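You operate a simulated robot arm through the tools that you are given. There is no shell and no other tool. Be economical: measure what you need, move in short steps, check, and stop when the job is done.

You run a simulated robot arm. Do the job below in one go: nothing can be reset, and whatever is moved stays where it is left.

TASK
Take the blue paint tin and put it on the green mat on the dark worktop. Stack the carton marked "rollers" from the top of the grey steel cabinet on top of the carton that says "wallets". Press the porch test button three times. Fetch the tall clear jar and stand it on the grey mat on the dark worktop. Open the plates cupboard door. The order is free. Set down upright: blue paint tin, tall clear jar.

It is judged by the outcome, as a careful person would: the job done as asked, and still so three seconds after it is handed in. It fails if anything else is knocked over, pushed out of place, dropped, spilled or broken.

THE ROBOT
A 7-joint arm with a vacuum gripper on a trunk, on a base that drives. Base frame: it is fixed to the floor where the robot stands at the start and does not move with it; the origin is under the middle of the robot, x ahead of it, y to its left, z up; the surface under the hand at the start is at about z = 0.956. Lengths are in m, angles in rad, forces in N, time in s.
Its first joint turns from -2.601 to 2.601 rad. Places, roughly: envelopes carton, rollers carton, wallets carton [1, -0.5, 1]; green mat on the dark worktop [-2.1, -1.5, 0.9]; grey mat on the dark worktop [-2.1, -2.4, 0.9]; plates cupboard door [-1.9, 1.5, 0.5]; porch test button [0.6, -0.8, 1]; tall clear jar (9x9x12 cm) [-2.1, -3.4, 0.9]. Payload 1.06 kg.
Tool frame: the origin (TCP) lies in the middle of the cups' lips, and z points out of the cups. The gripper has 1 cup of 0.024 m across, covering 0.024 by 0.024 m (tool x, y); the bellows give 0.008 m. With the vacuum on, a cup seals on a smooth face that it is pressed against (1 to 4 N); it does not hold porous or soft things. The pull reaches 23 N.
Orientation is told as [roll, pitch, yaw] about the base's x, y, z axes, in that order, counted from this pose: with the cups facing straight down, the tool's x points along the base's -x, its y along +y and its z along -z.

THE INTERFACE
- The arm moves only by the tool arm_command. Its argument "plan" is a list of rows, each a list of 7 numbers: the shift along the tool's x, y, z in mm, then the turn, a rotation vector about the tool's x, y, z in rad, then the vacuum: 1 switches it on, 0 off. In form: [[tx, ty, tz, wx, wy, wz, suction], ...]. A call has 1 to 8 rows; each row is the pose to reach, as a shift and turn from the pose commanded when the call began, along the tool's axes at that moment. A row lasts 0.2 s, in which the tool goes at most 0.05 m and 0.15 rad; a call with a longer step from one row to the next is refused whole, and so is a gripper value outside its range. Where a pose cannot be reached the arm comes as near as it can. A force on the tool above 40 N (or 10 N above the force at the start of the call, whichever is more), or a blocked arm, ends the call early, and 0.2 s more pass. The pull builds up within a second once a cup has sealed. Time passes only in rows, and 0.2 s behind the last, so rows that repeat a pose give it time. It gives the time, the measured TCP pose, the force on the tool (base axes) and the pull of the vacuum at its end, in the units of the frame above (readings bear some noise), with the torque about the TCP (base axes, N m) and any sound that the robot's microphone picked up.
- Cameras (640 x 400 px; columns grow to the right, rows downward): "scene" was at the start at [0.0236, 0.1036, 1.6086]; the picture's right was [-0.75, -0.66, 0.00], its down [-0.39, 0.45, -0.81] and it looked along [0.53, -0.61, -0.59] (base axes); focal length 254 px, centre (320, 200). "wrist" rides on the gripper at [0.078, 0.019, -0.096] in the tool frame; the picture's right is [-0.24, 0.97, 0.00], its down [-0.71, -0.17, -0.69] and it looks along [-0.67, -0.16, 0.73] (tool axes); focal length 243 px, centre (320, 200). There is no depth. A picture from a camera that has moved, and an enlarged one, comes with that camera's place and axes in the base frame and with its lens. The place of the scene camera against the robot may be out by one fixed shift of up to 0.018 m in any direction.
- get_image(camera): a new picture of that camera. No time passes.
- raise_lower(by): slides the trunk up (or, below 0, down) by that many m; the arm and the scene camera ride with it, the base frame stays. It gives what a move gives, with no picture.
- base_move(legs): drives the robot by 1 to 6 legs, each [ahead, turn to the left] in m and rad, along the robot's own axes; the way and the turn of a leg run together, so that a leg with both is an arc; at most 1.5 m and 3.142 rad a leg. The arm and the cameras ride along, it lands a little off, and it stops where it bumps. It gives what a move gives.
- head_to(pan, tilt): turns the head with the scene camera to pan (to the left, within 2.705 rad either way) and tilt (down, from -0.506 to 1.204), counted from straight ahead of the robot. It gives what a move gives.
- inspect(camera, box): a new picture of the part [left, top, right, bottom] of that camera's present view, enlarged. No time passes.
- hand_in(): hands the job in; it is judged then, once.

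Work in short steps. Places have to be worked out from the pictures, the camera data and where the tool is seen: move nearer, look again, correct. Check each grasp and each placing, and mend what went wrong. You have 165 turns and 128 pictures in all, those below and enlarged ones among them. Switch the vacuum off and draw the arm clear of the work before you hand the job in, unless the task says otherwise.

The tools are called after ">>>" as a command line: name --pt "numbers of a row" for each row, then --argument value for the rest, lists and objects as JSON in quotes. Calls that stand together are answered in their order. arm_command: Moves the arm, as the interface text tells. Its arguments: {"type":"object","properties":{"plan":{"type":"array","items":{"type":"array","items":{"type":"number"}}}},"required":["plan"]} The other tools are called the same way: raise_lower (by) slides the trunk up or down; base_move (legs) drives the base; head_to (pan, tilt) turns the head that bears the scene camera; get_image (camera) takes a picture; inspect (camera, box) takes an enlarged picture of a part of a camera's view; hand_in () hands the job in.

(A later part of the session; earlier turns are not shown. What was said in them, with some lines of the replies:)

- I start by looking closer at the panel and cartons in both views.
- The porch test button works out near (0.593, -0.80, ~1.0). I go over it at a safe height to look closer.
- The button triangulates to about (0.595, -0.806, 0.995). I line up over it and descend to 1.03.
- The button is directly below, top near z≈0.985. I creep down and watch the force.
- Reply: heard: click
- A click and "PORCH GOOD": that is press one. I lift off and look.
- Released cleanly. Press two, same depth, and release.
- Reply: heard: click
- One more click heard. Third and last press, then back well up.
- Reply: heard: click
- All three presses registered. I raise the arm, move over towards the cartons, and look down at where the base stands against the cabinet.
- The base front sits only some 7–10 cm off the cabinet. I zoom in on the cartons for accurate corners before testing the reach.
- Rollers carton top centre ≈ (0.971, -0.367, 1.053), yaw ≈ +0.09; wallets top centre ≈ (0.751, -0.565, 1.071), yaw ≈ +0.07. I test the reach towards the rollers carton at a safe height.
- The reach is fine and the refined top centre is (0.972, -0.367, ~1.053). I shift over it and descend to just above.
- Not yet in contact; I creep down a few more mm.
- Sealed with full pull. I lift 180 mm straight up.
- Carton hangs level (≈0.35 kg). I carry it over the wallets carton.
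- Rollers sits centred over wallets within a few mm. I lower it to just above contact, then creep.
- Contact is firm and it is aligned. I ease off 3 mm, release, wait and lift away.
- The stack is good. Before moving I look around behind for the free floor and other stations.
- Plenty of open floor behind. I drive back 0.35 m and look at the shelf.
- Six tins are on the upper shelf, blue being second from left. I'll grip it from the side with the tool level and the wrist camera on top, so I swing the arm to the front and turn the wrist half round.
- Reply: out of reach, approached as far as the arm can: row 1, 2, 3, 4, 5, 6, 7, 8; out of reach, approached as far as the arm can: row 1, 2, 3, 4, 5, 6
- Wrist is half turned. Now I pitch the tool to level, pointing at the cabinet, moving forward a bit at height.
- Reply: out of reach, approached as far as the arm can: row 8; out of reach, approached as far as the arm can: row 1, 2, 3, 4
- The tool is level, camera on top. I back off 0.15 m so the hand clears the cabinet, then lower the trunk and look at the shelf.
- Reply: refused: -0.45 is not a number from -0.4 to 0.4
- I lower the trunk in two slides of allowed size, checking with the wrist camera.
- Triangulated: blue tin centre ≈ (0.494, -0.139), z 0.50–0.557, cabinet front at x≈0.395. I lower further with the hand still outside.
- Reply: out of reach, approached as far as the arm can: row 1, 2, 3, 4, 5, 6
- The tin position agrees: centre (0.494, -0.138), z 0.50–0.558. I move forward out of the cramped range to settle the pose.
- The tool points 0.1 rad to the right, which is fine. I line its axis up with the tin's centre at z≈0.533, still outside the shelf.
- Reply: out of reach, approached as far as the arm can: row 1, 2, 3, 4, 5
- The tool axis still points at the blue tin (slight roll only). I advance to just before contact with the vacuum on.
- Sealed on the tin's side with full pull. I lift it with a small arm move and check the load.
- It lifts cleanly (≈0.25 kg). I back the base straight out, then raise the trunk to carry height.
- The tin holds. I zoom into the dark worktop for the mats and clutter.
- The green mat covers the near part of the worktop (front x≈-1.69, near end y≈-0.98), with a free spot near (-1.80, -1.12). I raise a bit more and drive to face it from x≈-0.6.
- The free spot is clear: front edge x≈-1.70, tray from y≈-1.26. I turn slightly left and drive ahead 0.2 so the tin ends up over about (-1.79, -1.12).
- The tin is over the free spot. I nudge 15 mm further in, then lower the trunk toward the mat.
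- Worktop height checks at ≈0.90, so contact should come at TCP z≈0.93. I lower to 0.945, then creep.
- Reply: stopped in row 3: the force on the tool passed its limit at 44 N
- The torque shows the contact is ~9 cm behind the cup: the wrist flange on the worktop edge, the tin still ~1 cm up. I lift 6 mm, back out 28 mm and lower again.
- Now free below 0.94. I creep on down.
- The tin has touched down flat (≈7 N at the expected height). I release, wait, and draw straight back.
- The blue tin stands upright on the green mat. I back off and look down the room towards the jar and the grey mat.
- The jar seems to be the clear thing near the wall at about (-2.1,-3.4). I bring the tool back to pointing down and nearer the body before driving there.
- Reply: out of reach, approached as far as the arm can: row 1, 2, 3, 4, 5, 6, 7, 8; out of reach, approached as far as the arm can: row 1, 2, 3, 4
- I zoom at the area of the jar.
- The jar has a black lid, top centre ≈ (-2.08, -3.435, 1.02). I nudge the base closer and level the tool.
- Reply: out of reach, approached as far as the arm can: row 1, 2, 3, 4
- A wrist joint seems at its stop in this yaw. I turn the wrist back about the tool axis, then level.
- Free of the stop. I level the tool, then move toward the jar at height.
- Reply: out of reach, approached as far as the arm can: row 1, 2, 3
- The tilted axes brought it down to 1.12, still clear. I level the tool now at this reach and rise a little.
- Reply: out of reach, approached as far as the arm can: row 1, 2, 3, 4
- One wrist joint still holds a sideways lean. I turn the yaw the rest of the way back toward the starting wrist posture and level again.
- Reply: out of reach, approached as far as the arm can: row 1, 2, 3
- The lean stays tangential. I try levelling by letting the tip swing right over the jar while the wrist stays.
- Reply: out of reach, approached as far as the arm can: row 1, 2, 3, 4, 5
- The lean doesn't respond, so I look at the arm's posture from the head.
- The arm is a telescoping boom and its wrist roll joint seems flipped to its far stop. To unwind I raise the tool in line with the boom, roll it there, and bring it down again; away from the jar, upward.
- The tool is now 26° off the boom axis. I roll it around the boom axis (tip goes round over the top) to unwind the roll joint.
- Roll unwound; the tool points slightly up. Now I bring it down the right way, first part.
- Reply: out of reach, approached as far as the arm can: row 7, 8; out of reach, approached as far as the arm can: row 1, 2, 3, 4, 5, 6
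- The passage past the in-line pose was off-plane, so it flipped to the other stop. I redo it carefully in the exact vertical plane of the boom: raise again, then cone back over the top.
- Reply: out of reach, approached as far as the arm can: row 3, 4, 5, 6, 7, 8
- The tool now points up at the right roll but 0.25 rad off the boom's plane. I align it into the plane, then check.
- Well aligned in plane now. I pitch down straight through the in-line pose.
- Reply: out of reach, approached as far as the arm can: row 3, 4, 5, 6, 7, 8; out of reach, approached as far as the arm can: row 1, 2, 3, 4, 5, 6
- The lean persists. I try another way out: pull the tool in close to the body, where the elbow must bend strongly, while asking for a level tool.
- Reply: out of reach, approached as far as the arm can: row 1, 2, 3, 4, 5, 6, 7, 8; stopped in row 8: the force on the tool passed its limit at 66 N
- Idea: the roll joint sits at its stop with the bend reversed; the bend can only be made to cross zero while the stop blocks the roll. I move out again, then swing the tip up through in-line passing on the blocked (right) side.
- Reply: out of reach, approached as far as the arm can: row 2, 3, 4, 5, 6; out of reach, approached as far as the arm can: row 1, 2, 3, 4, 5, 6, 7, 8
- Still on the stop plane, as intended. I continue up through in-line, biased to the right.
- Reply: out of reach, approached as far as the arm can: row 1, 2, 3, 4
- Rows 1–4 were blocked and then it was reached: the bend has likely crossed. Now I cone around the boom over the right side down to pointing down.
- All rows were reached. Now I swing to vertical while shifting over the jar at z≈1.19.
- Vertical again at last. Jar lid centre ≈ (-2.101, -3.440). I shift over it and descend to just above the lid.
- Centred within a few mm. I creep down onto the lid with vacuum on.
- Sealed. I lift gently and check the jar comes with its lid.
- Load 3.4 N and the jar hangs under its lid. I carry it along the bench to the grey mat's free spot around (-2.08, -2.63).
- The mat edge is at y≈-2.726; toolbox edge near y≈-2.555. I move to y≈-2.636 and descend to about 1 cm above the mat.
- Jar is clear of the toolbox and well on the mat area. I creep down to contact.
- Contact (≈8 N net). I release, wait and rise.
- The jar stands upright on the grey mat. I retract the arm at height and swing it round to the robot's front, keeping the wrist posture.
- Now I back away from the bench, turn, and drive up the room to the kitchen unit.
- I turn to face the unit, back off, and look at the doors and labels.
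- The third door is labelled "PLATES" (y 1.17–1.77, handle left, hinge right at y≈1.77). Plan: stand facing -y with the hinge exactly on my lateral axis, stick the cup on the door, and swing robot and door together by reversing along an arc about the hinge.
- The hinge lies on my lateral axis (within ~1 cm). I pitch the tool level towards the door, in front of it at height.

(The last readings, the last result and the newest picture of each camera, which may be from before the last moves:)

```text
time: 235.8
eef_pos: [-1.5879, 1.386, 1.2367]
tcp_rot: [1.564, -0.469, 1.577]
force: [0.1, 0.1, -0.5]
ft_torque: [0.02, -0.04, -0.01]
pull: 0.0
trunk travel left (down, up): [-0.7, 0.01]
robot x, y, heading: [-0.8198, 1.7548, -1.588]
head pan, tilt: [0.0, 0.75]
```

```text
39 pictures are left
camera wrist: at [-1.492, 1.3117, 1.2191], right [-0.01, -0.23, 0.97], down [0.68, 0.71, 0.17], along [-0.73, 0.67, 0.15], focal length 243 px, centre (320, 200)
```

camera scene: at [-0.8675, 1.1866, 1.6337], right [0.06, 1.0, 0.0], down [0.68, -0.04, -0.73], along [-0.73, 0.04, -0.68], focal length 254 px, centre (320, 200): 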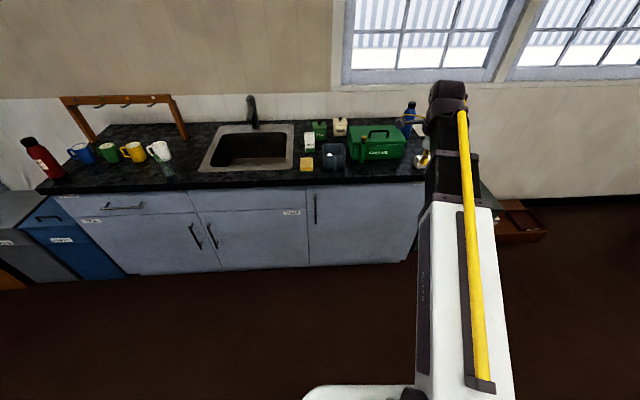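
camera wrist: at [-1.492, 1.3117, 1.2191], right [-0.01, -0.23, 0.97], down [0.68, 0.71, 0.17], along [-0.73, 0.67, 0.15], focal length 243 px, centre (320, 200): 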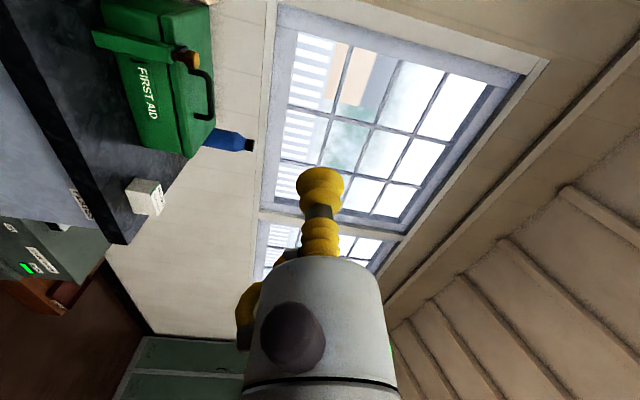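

Exactly level and pointing -x. I lower the trunk so the cup is at z≈0.72.

>>> raise_lower --by -0.4

>>> raise_lower --by -0.12

>>> get_image --camera "wrist"

>>> head_to --pan -1.3 --tilt 0.5

>>> get_image --camera "scene"

```text
time: 239.6
eef_pos: [-1.5878, 1.3874, 0.8363]
tcp_rot: [1.564, -0.468, 1.576]
force: [0.4, -0.4, -0.3]
ft_torque: [0.01, -0.02, 0.03]
pull: 0.0
trunk travel left (down, up): [-0.3, 0.41]
robot x, y, heading: [-0.8224, 1.7537, -1.588]
head pan, tilt: [0.0, 0.75]
```

```text
time: 241.1
eef_pos: [-1.5871, 1.3886, 0.7161]
tcp_rot: [1.565, -0.468, 1.576]
force: [0.2, -0.4, -0.4]
ft_torque: [0.0, 0.01, -0.02]
pull: 0.0
trunk travel left (down, up): [-0.18, 0.53]
robot x, y, heading: [-0.8229, 1.7574, -1.589]
head pan, tilt: [0.0, 0.75]
```

```text
38 pictures are left
camera wrist: at [-1.492, 1.3118, 0.6994], right [-0.01, -0.23, 0.97], down [0.68, 0.71, 0.17], along [-0.73, 0.67, 0.15], focal length 243 px, centre (320, 200)
```

wrist: 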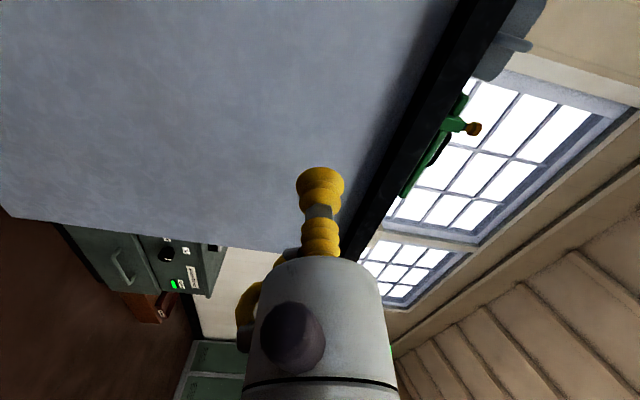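

```text
time: 242.6
eef_pos: [-1.5871, 1.3877, 0.7162]
tcp_rot: [1.563, -0.469, 1.575]
force: [0.5, -0.3, 0.3]
ft_torque: [0.02, 0.02, -0.02]
pull: 0.0
trunk travel left (down, up): [-0.18, 0.53]
robot x, y, heading: [-0.8196, 1.7594, -1.593]
head pan, tilt: [-1.3, 0.499]
```

```text
37 pictures are left
camera scene: at [-0.7273, 1.7756, 1.1357], right [-0.25, 0.97, 0.0], down [0.46, 0.12, -0.88], along [-0.85, -0.22, -0.48], focal length 254 px, centre (320, 200)
```

scene: 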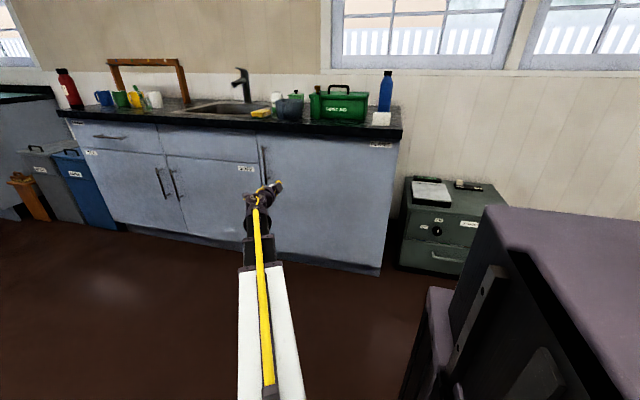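

Clear. I advance toward the door face with vacuum on, then creep to contact.

>>> arm_command --pt "0 0 40 0 0 0 0" --pt "0 0 80 0 0 0 0" --pt "0 0 120 0 0 0 1" --pt "0 0 150 0 0 0 1" --pt "0 0 170 0 0 0 1" --pt "0 0 180 0 0 0 1" --pt "0 0 186 0 0 0 1"

```text
time: 244.2
eef_pos: [-1.7727, 1.3871, 0.7165]
tcp_rot: [1.562, -0.467, 1.577]
force: [0.5, -0.4, -0.1]
ft_torque: [-0.02, -0.02, 0.0]
pull: 0.0
trunk travel left (down, up): [-0.18, 0.53]
robot x, y, heading: [-0.8238, 1.7584, -1.595]
head pan, tilt: [-1.3, 0.499]
```

>>> arm_command --pt "0 0 6 0 0 0 1" --pt "0 0 11 0 0 0 1" --pt "0 0 16 0 0 0 1" --pt "0 0 20 0 0 0 1" --pt "0 0 24 0 0 0 1" --pt "0 0 28 0 0 0 1"

>>> get_image --camera "wrist"

```text
time: 245.6
eef_pos: [-1.8014, 1.3875, 0.715]
tcp_rot: [1.561, -0.467, 1.577]
force: [0.2, 0.6, -0.1]
ft_torque: [0.02, 0.03, 0.0]
pull: 0.0
trunk travel left (down, up): [-0.18, 0.53]
robot x, y, heading: [-0.8197, 1.7571, -1.591]
head pan, tilt: [-1.3, 0.499]
```

```text
36 pictures are left
camera wrist: at [-1.7062, 1.3114, 0.6982], right [-0.01, -0.23, 0.97], down [0.68, 0.71, 0.17], along [-0.73, 0.67, 0.15], focal length 243 px, centre (320, 200)
```

wrist: 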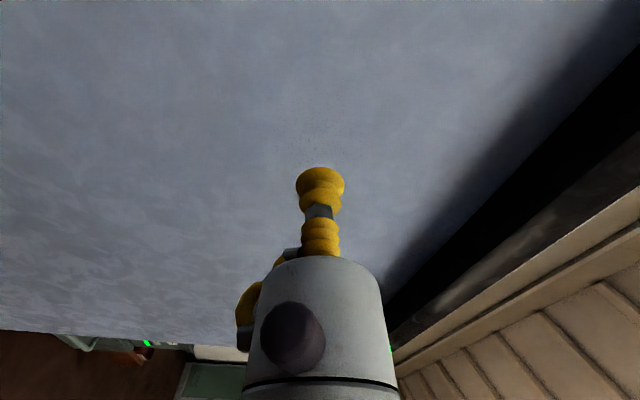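

Still free; the face is deeper than thought (under the overhanging top). I keep creeping.

>>> arm_command --pt "0 0 8 0 0 0 1" --pt "0 0 16 0 0 0 1" --pt "0 0 22 0 0 0 1" --pt "0 0 27 0 0 0 1" --pt "0 0 32 0 0 0 1" --pt "0 0 37 0 0 0 1" --pt "0 0 41 0 0 0 1"

```text
time: 247.2
eef_pos: [-1.8434, 1.3867, 0.7135]
tcp_rot: [1.564, -0.469, 1.576]
force: [-0.4, -0.5, -1.0]
ft_torque: [0.06, 0.1, 0.1]
pull: 22.7
trunk travel left (down, up): [-0.18, 0.53]
robot x, y, heading: [-0.8225, 1.7583, -1.588]
head pan, tilt: [-1.3, 0.499]
```

Sealed: the outer face is at x≈-1.845, which puts the hinge near y≈1.83. To have the hinge on my axis I release, back out a little, reverse 5 cm and re-attach.

>>> arm_command --pt "0 0 0 0 0 0 0" --pt "0 0 0 0 0 0 0" --pt "0 0 -5 0 0 0 0" --pt "0 0 -15 0 0 0 0" --pt "0 0 -25 0 0 0 0"

>>> base_move --legs '[[-0.055, 0]]'

>>> arm_command --pt "0 0 10 0 0 0 1" --pt "0 0 17 0 0 0 1" --pt "0 0 21 0 0 0 1" --pt "0 0 25 0 0 0 1" --pt "0 0 27 0 0 0 1" --pt "0 0 27 0 0 0 1"

```text
time: 248.4
eef_pos: [-1.8177, 1.3866, 0.7163]
tcp_rot: [1.563, -0.466, 1.573]
force: [0.2, -0.2, 0.2]
ft_torque: [0.01, -0.03, 0.01]
pull: 0.0
trunk travel left (down, up): [-0.18, 0.53]
robot x, y, heading: [-0.8195, 1.7563, -1.59]
head pan, tilt: [-1.3, 0.499]
```

```text
time: 249.3
eef_pos: [-1.8176, 1.4439, 0.7158]
tcp_rot: [1.562, -0.469, 1.575]
force: [-0.3, 0.3, 0.2]
ft_torque: [-0.03, 0.04, -0.02]
pull: 0.0
trunk travel left (down, up): [-0.18, 0.53]
robot x, y, heading: [-0.823, 1.8103, -1.59]
head pan, tilt: [-1.3, 0.499]
```

```text
time: 250.8
eef_pos: [-1.8437, 1.442, 0.7152]
tcp_rot: [1.562, -0.468, 1.574]
force: [-0.5, -0.2, -1.3]
ft_torque: [0.01, 0.12, 0.08]
pull: 22.9
trunk travel left (down, up): [-0.18, 0.53]
robot x, y, heading: [-0.8201, 1.8131, -1.599]
head pan, tilt: [-1.3, 0.499]
```

Re-attached. First a small arc: reverse with left turn, 0.12 rad about the hinge.

>>> base_move --legs '[[-0.124, 0.12]]'

>>> get_image --camera "scene"

```text
time: 252.0
eef_pos: [-1.7956, 1.4423, 0.7144]
tcp_rot: [1.563, -0.467, 1.699]
force: [-1.3, 3.8, -0.7]
ft_torque: [-0.13, 0.07, 0.05]
pull: 23.1
trunk travel left (down, up): [-0.18, 0.53]
robot x, y, heading: [-0.8247, 1.9341, -1.468]
head pan, tilt: [-1.3, 0.499]
```

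```text
35 pictures are left
camera scene: at [-0.734, 1.9637, 1.1357], right [-0.36, 0.93, 0.0], down [0.45, 0.17, -0.88], along [-0.82, -0.32, -0.48], focal length 254 px, centre (320, 200)
```

scene: 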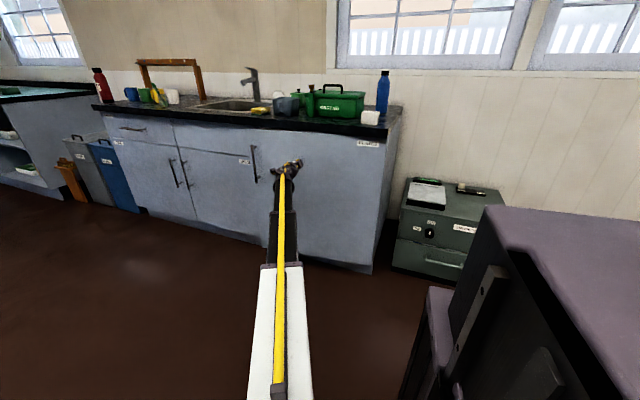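

The door follows (pull full, forces small). Next 0.25 rad.

>>> base_move --legs '[[-0.258, 0.25]]'

>>> get_image --camera "scene"

```text
time: 253.9
eef_pos: [-1.7056, 1.4781, 0.7149]
tcp_rot: [1.563, -0.47, 1.944]
force: [2.1, -7.8, 0.9]
ft_torque: [0.02, 0.02, -0.04]
pull: 23.1
trunk travel left (down, up): [-0.18, 0.53]
robot x, y, heading: [-0.8823, 2.1896, -1.219]
head pan, tilt: [-1.3, 0.499]
```

```text
34 pictures are left
camera scene: at [-0.8021, 2.2384, 1.1357], right [-0.58, 0.81, 0.0], down [0.39, 0.28, -0.88], along [-0.72, -0.51, -0.48], focal length 254 px, centre (320, 200)
```

scene: 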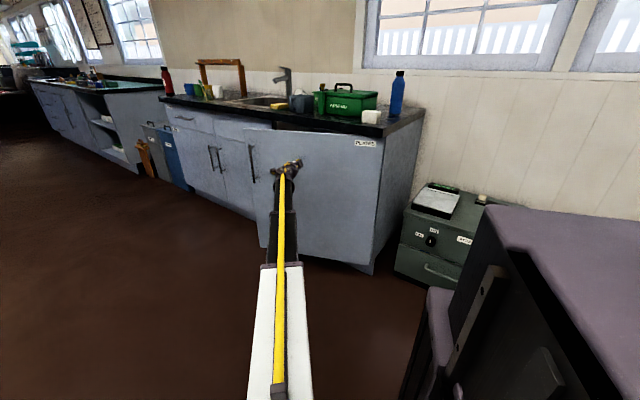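

The door is opening well (~0.37 rad). The shear shows the cup slightly too near the hinge; I shift 6 mm outward along the door, then continue the arc.

>>> arm_command --pt "3 1.5 0 0 0 0 1" --pt "5.4 2.7 0 0 0 0 1"

>>> base_move --legs '[[-0.207, 0.2]]'

```text
time: 254.5
eef_pos: [-1.7049, 1.4732, 0.7166]
tcp_rot: [1.563, -0.467, 1.94]
force: [-2.9, 10.7, -1.2]
ft_torque: [-0.05, 0.05, 0.06]
pull: 22.7
trunk travel left (down, up): [-0.18, 0.53]
robot x, y, heading: [-0.8832, 2.1949, -1.223]
head pan, tilt: [-1.3, 0.499]
```

```text
time: 256.1
eef_pos: [-1.6272, 1.5039, 0.7161]
tcp_rot: [1.564, -0.468, 2.15]
force: [-2.4, 4.7, 0.0]
ft_torque: [-0.09, -0.09, 0.03]
pull: 22.7
trunk travel left (down, up): [-0.18, 0.53]
robot x, y, heading: [-0.974, 2.3765, -1.012]
head pan, tilt: [-1.3, 0.499]
```

Holding well, ~0.58 rad. Another 0.2.

>>> base_move --legs '[[-0.207, 0.2]]'

>>> get_image --camera "scene"

```text
time: 257.7
eef_pos: [-1.5623, 1.5516, 0.7166]
tcp_rot: [1.563, -0.467, 2.352]
force: [-2.4, 1.6, 0.0]
ft_torque: [-0.12, -0.14, 0.02]
pull: 23.1
trunk travel left (down, up): [-0.18, 0.53]
robot x, y, heading: [-1.0968, 2.5393, -0.814]
head pan, tilt: [-1.3, 0.499]
```

```text
33 pictures are left
camera scene: at [-1.0407, 2.6095, 1.1357], right [-0.86, 0.52, 0.0], down [0.25, 0.41, -0.88], along [-0.45, -0.75, -0.48], focal length 254 px, centre (320, 200)
```

scene: 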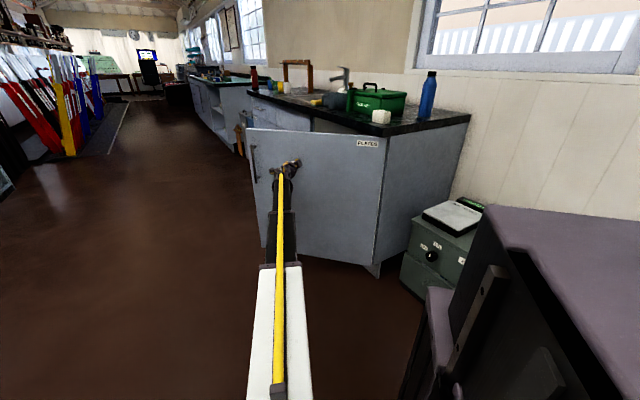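

θ≈0.78 rad. I take another 0.1 by base (the rear corner nears the floor boxes), then continue the arc with the arm.

>>> base_move --legs '[[-0.103, 0.1]]'

>>> arm_command --pt "0 0 -20 -0.0227 0.0444 0 1" --pt "-2 -1 -39 -0.0454 0.0888 0 1" --pt "-4 -2 -58 -0.068 0.133 0 1" --pt "-7 -3.5 -77 -0.0908 0.1776 0 1"

>>> get_image --camera "scene"

```text
time: 258.9
eef_pos: [-1.5351, 1.5808, 0.7174]
tcp_rot: [1.562, -0.468, 2.453]
force: [3.0, -2.3, 0.8]
ft_torque: [-0.04, -0.07, -0.02]
pull: 23.3
trunk travel left (down, up): [-0.18, 0.53]
robot x, y, heading: [-1.1715, 2.6118, -0.71]
head pan, tilt: [-1.3, 0.499]
```

```text
time: 259.9
eef_pos: [-1.4931, 1.6456, 0.7173]
tcp_rot: [1.567, -0.468, 2.657]
force: [4.1, -10.1, 0.7]
ft_torque: [-0.05, 0.09, -0.07]
pull: 23.0
trunk travel left (down, up): [-0.18, 0.53]
robot x, y, heading: [-1.174, 2.6104, -0.713]
head pan, tilt: [-1.3, 0.499]
```

```text
32 pictures are left
camera scene: at [-1.1219, 2.6846, 1.1358], right [-0.91, 0.43, 0.0], down [0.2, 0.43, -0.88], along [-0.37, -0.79, -0.48], focal length 254 px, centre (320, 200)
```

scene: 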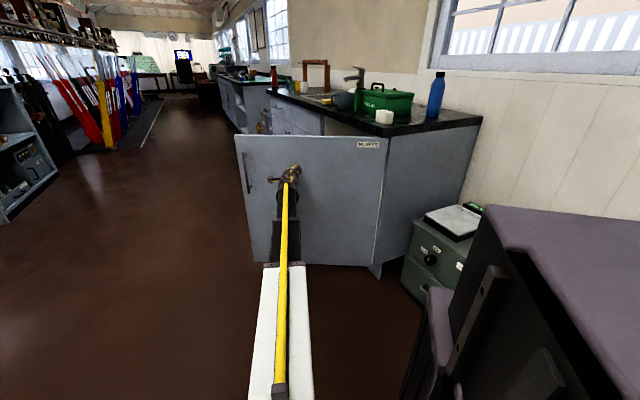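

62° open and the seal holds. I continue the arc 0.3 rad with a small outward correction.

>>> arm_command --pt "2 1 -10 -0.0114 0.022 0 1" --pt "2 1 -29 -0.034 0.0666 0 1" --pt "1 0 -48 -0.0568 0.111 0 1" --pt "-1 -1 -68 -0.0795 0.155 0 1" --pt "-5 -2 -87 -0.102 0.2 0 1" --pt "-9 -4 -106 -0.125 0.244 0 1" --pt "-12 -6 -115 -0.136 0.266 0 1"

>>> get_image --camera "scene"

```text
time: 261.5
eef_pos: [-1.4513, 1.7523, 0.7154]
tcp_rot: [1.565, -0.474, 2.949]
force: [-5.3, -18.3, -2.4]
ft_torque: [-0.17, 0.07, 0.16]
pull: 23.3
out of reach, approached as far as the arm can: row 3, 4, 5
trunk travel left (down, up): [-0.18, 0.53]
robot x, y, heading: [-1.1737, 2.611, -0.709]
head pan, tilt: [-1.3, 0.499]
```

```text
31 pictures are left
camera scene: at [-1.1229, 2.6843, 1.1355], right [-0.9, 0.43, 0.0], down [0.21, 0.43, -0.88], along [-0.38, -0.79, -0.48], focal length 254 px, centre (320, 200)
```

scene: 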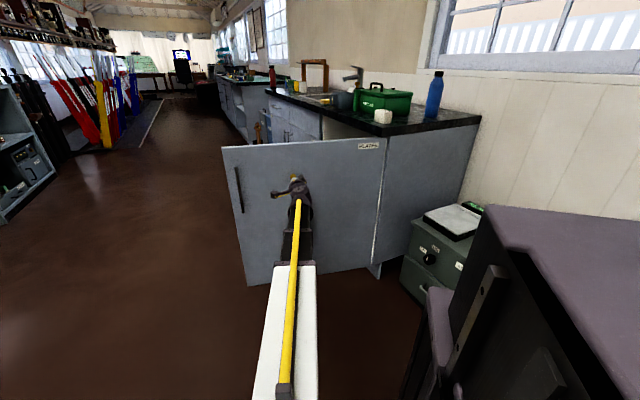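

About 79° open. I ease the tension, release, and back off carefully.

>>> arm_command --pt "0 0 4 0 0 0 1" --pt "0 0 4 0 0 0 0" --pt "0 0 4 0 0 0 0" --pt "0 0 4 0 0 0 0" --pt "0 0 0 0 0 0 0" --pt "0 0 -15 0 0 0 0" --pt "0 0 -40 0 0 0 0"

>>> get_image --camera "scene"

```text
time: 263.1
eef_pos: [-1.4438, 1.794, 0.7165]
tcp_rot: [1.566, -0.463, 2.95]
force: [0.9, -0.9, -0.6]
ft_torque: [0.03, 0.01, -0.03]
pull: 0.1
trunk travel left (down, up): [-0.18, 0.53]
robot x, y, heading: [-1.172, 2.6112, -0.711]
head pan, tilt: [-1.3, 0.499]
```

```text
30 pictures are left
camera scene: at [-1.1225, 2.6848, 1.1357], right [-0.9, 0.43, 0.0], down [0.2, 0.43, -0.88], along [-0.38, -0.79, -0.48], focal length 254 px, centre (320, 200)
```

scene: 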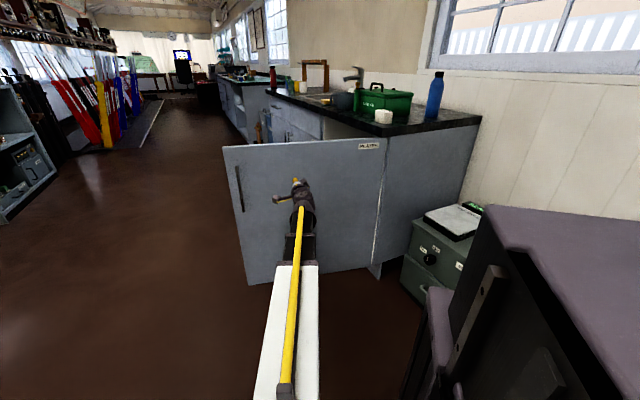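

Door stays open. I retract the arm further, and take a check look at the worktop and the steel cabinet from here.

>>> arm_command --pt "0 0 -35 0 0 0 0" --pt "0 0 -70 0 0 0 0" --pt "0 0 -105 0 0 0 0" --pt "0 0 -140 0 0 0 0"

>>> raise_lower --by 0.4

>>> head_to --pan -1.0 --tilt 0.25

>>> get_image --camera "scene"

```text
time: 264.1
eef_pos: [-1.4139, 1.9316, 0.7161]
tcp_rot: [1.567, -0.464, 2.949]
force: [1.2, 0.1, -0.8]
ft_torque: [0.0, -0.02, 0.02]
pull: 0.2
trunk travel left (down, up): [-0.18, 0.53]
robot x, y, heading: [-1.1689, 2.6079, -0.714]
head pan, tilt: [-1.3, 0.499]
```

```text
time: 267.9
eef_pos: [-1.4135, 1.9324, 1.118]
tcp_rot: [1.568, -0.464, 2.951]
force: [0.4, 0.3, 0.1]
ft_torque: [0.01, 0.01, 0.02]
pull: 0.0
trunk travel left (down, up): [-0.58, 0.13]
robot x, y, heading: [-1.1711, 2.6097, -0.714]
head pan, tilt: [-1.3, 0.499]
```

```text
time: 268.7
eef_pos: [-1.4137, 1.9329, 1.1181]
tcp_rot: [1.567, -0.464, 2.953]
force: [0.0, -0.8, 0.3]
ft_torque: [0.0, 0.0, -0.01]
pull: 0.0
trunk travel left (down, up): [-0.58, 0.13]
robot x, y, heading: [-1.1744, 2.6121, -0.716]
head pan, tilt: [-1.0, 0.25]
```

```text
29 pictures are left
camera scene: at [-1.0969, 2.6747, 1.5587], right [-0.99, 0.14, 0.0], down [0.04, 0.25, -0.97], along [-0.14, -0.96, -0.25], focal length 254 px, centre (320, 200)
```

scene: 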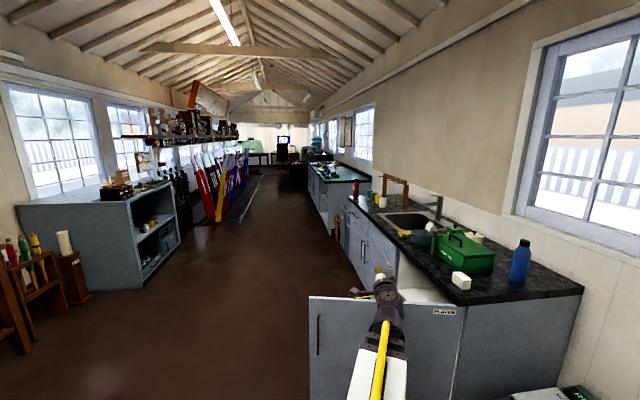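

>>> inspect --camera "scene" --box '[300, 130, 400, 200]'

>>> inspect --camera "scene" --box '[80, 140, 210, 230]'

```text
5.71 times, centred on (350, 165) of scene
camera zoom: at [-1.0969, 2.6747, 1.5587], right [-0.99, 0.14, 0.0], down [0.04, 0.25, -0.97], along [-0.14, -0.96, -0.25], focal length 1451 px, centre (149, 400)
```

zoom: 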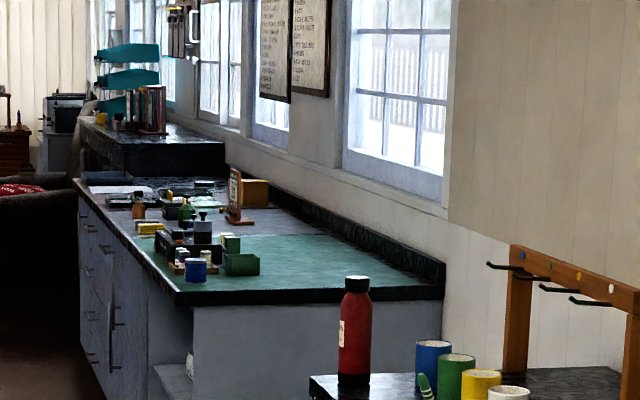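

```text
4.44 times, centred on (145, 185) of scene
camera zoom: at [-1.0969, 2.6747, 1.5587], right [-0.99, 0.14, 0.0], down [0.04, 0.25, -0.97], along [-0.14, -0.96, -0.25], focal length 1129 px, centre (1098, 267)
```

zoom: 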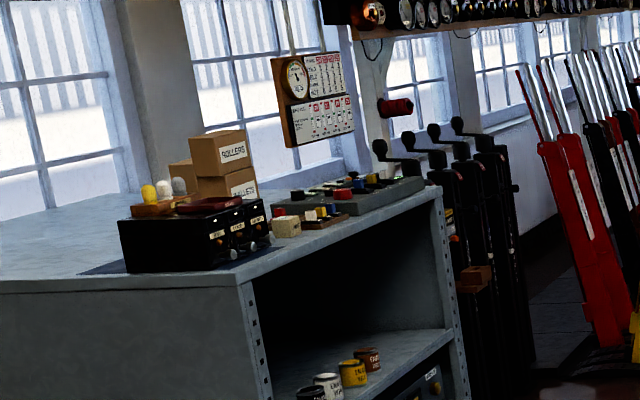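

The rollers carton is on the wallets carton, the blue tin is on the green mat, the jar is on the grey mat, and the door is open. The vacuum is off and the arm is clear, so I hand in.

>>> hand_in

```text
The job is handed in.
```

I did all five tasks and handed the job in:
- **Blue tin:** it stands upright on the green mat.
- **Cartons:** the rollers carton is stacked on the wallets carton.
- **Porch test button:** I pressed it three times, with a click each time.
- **Tall clear jar:** it stands upright on the grey mat.
- **Plates cupboard door:** it is open to about 79°.
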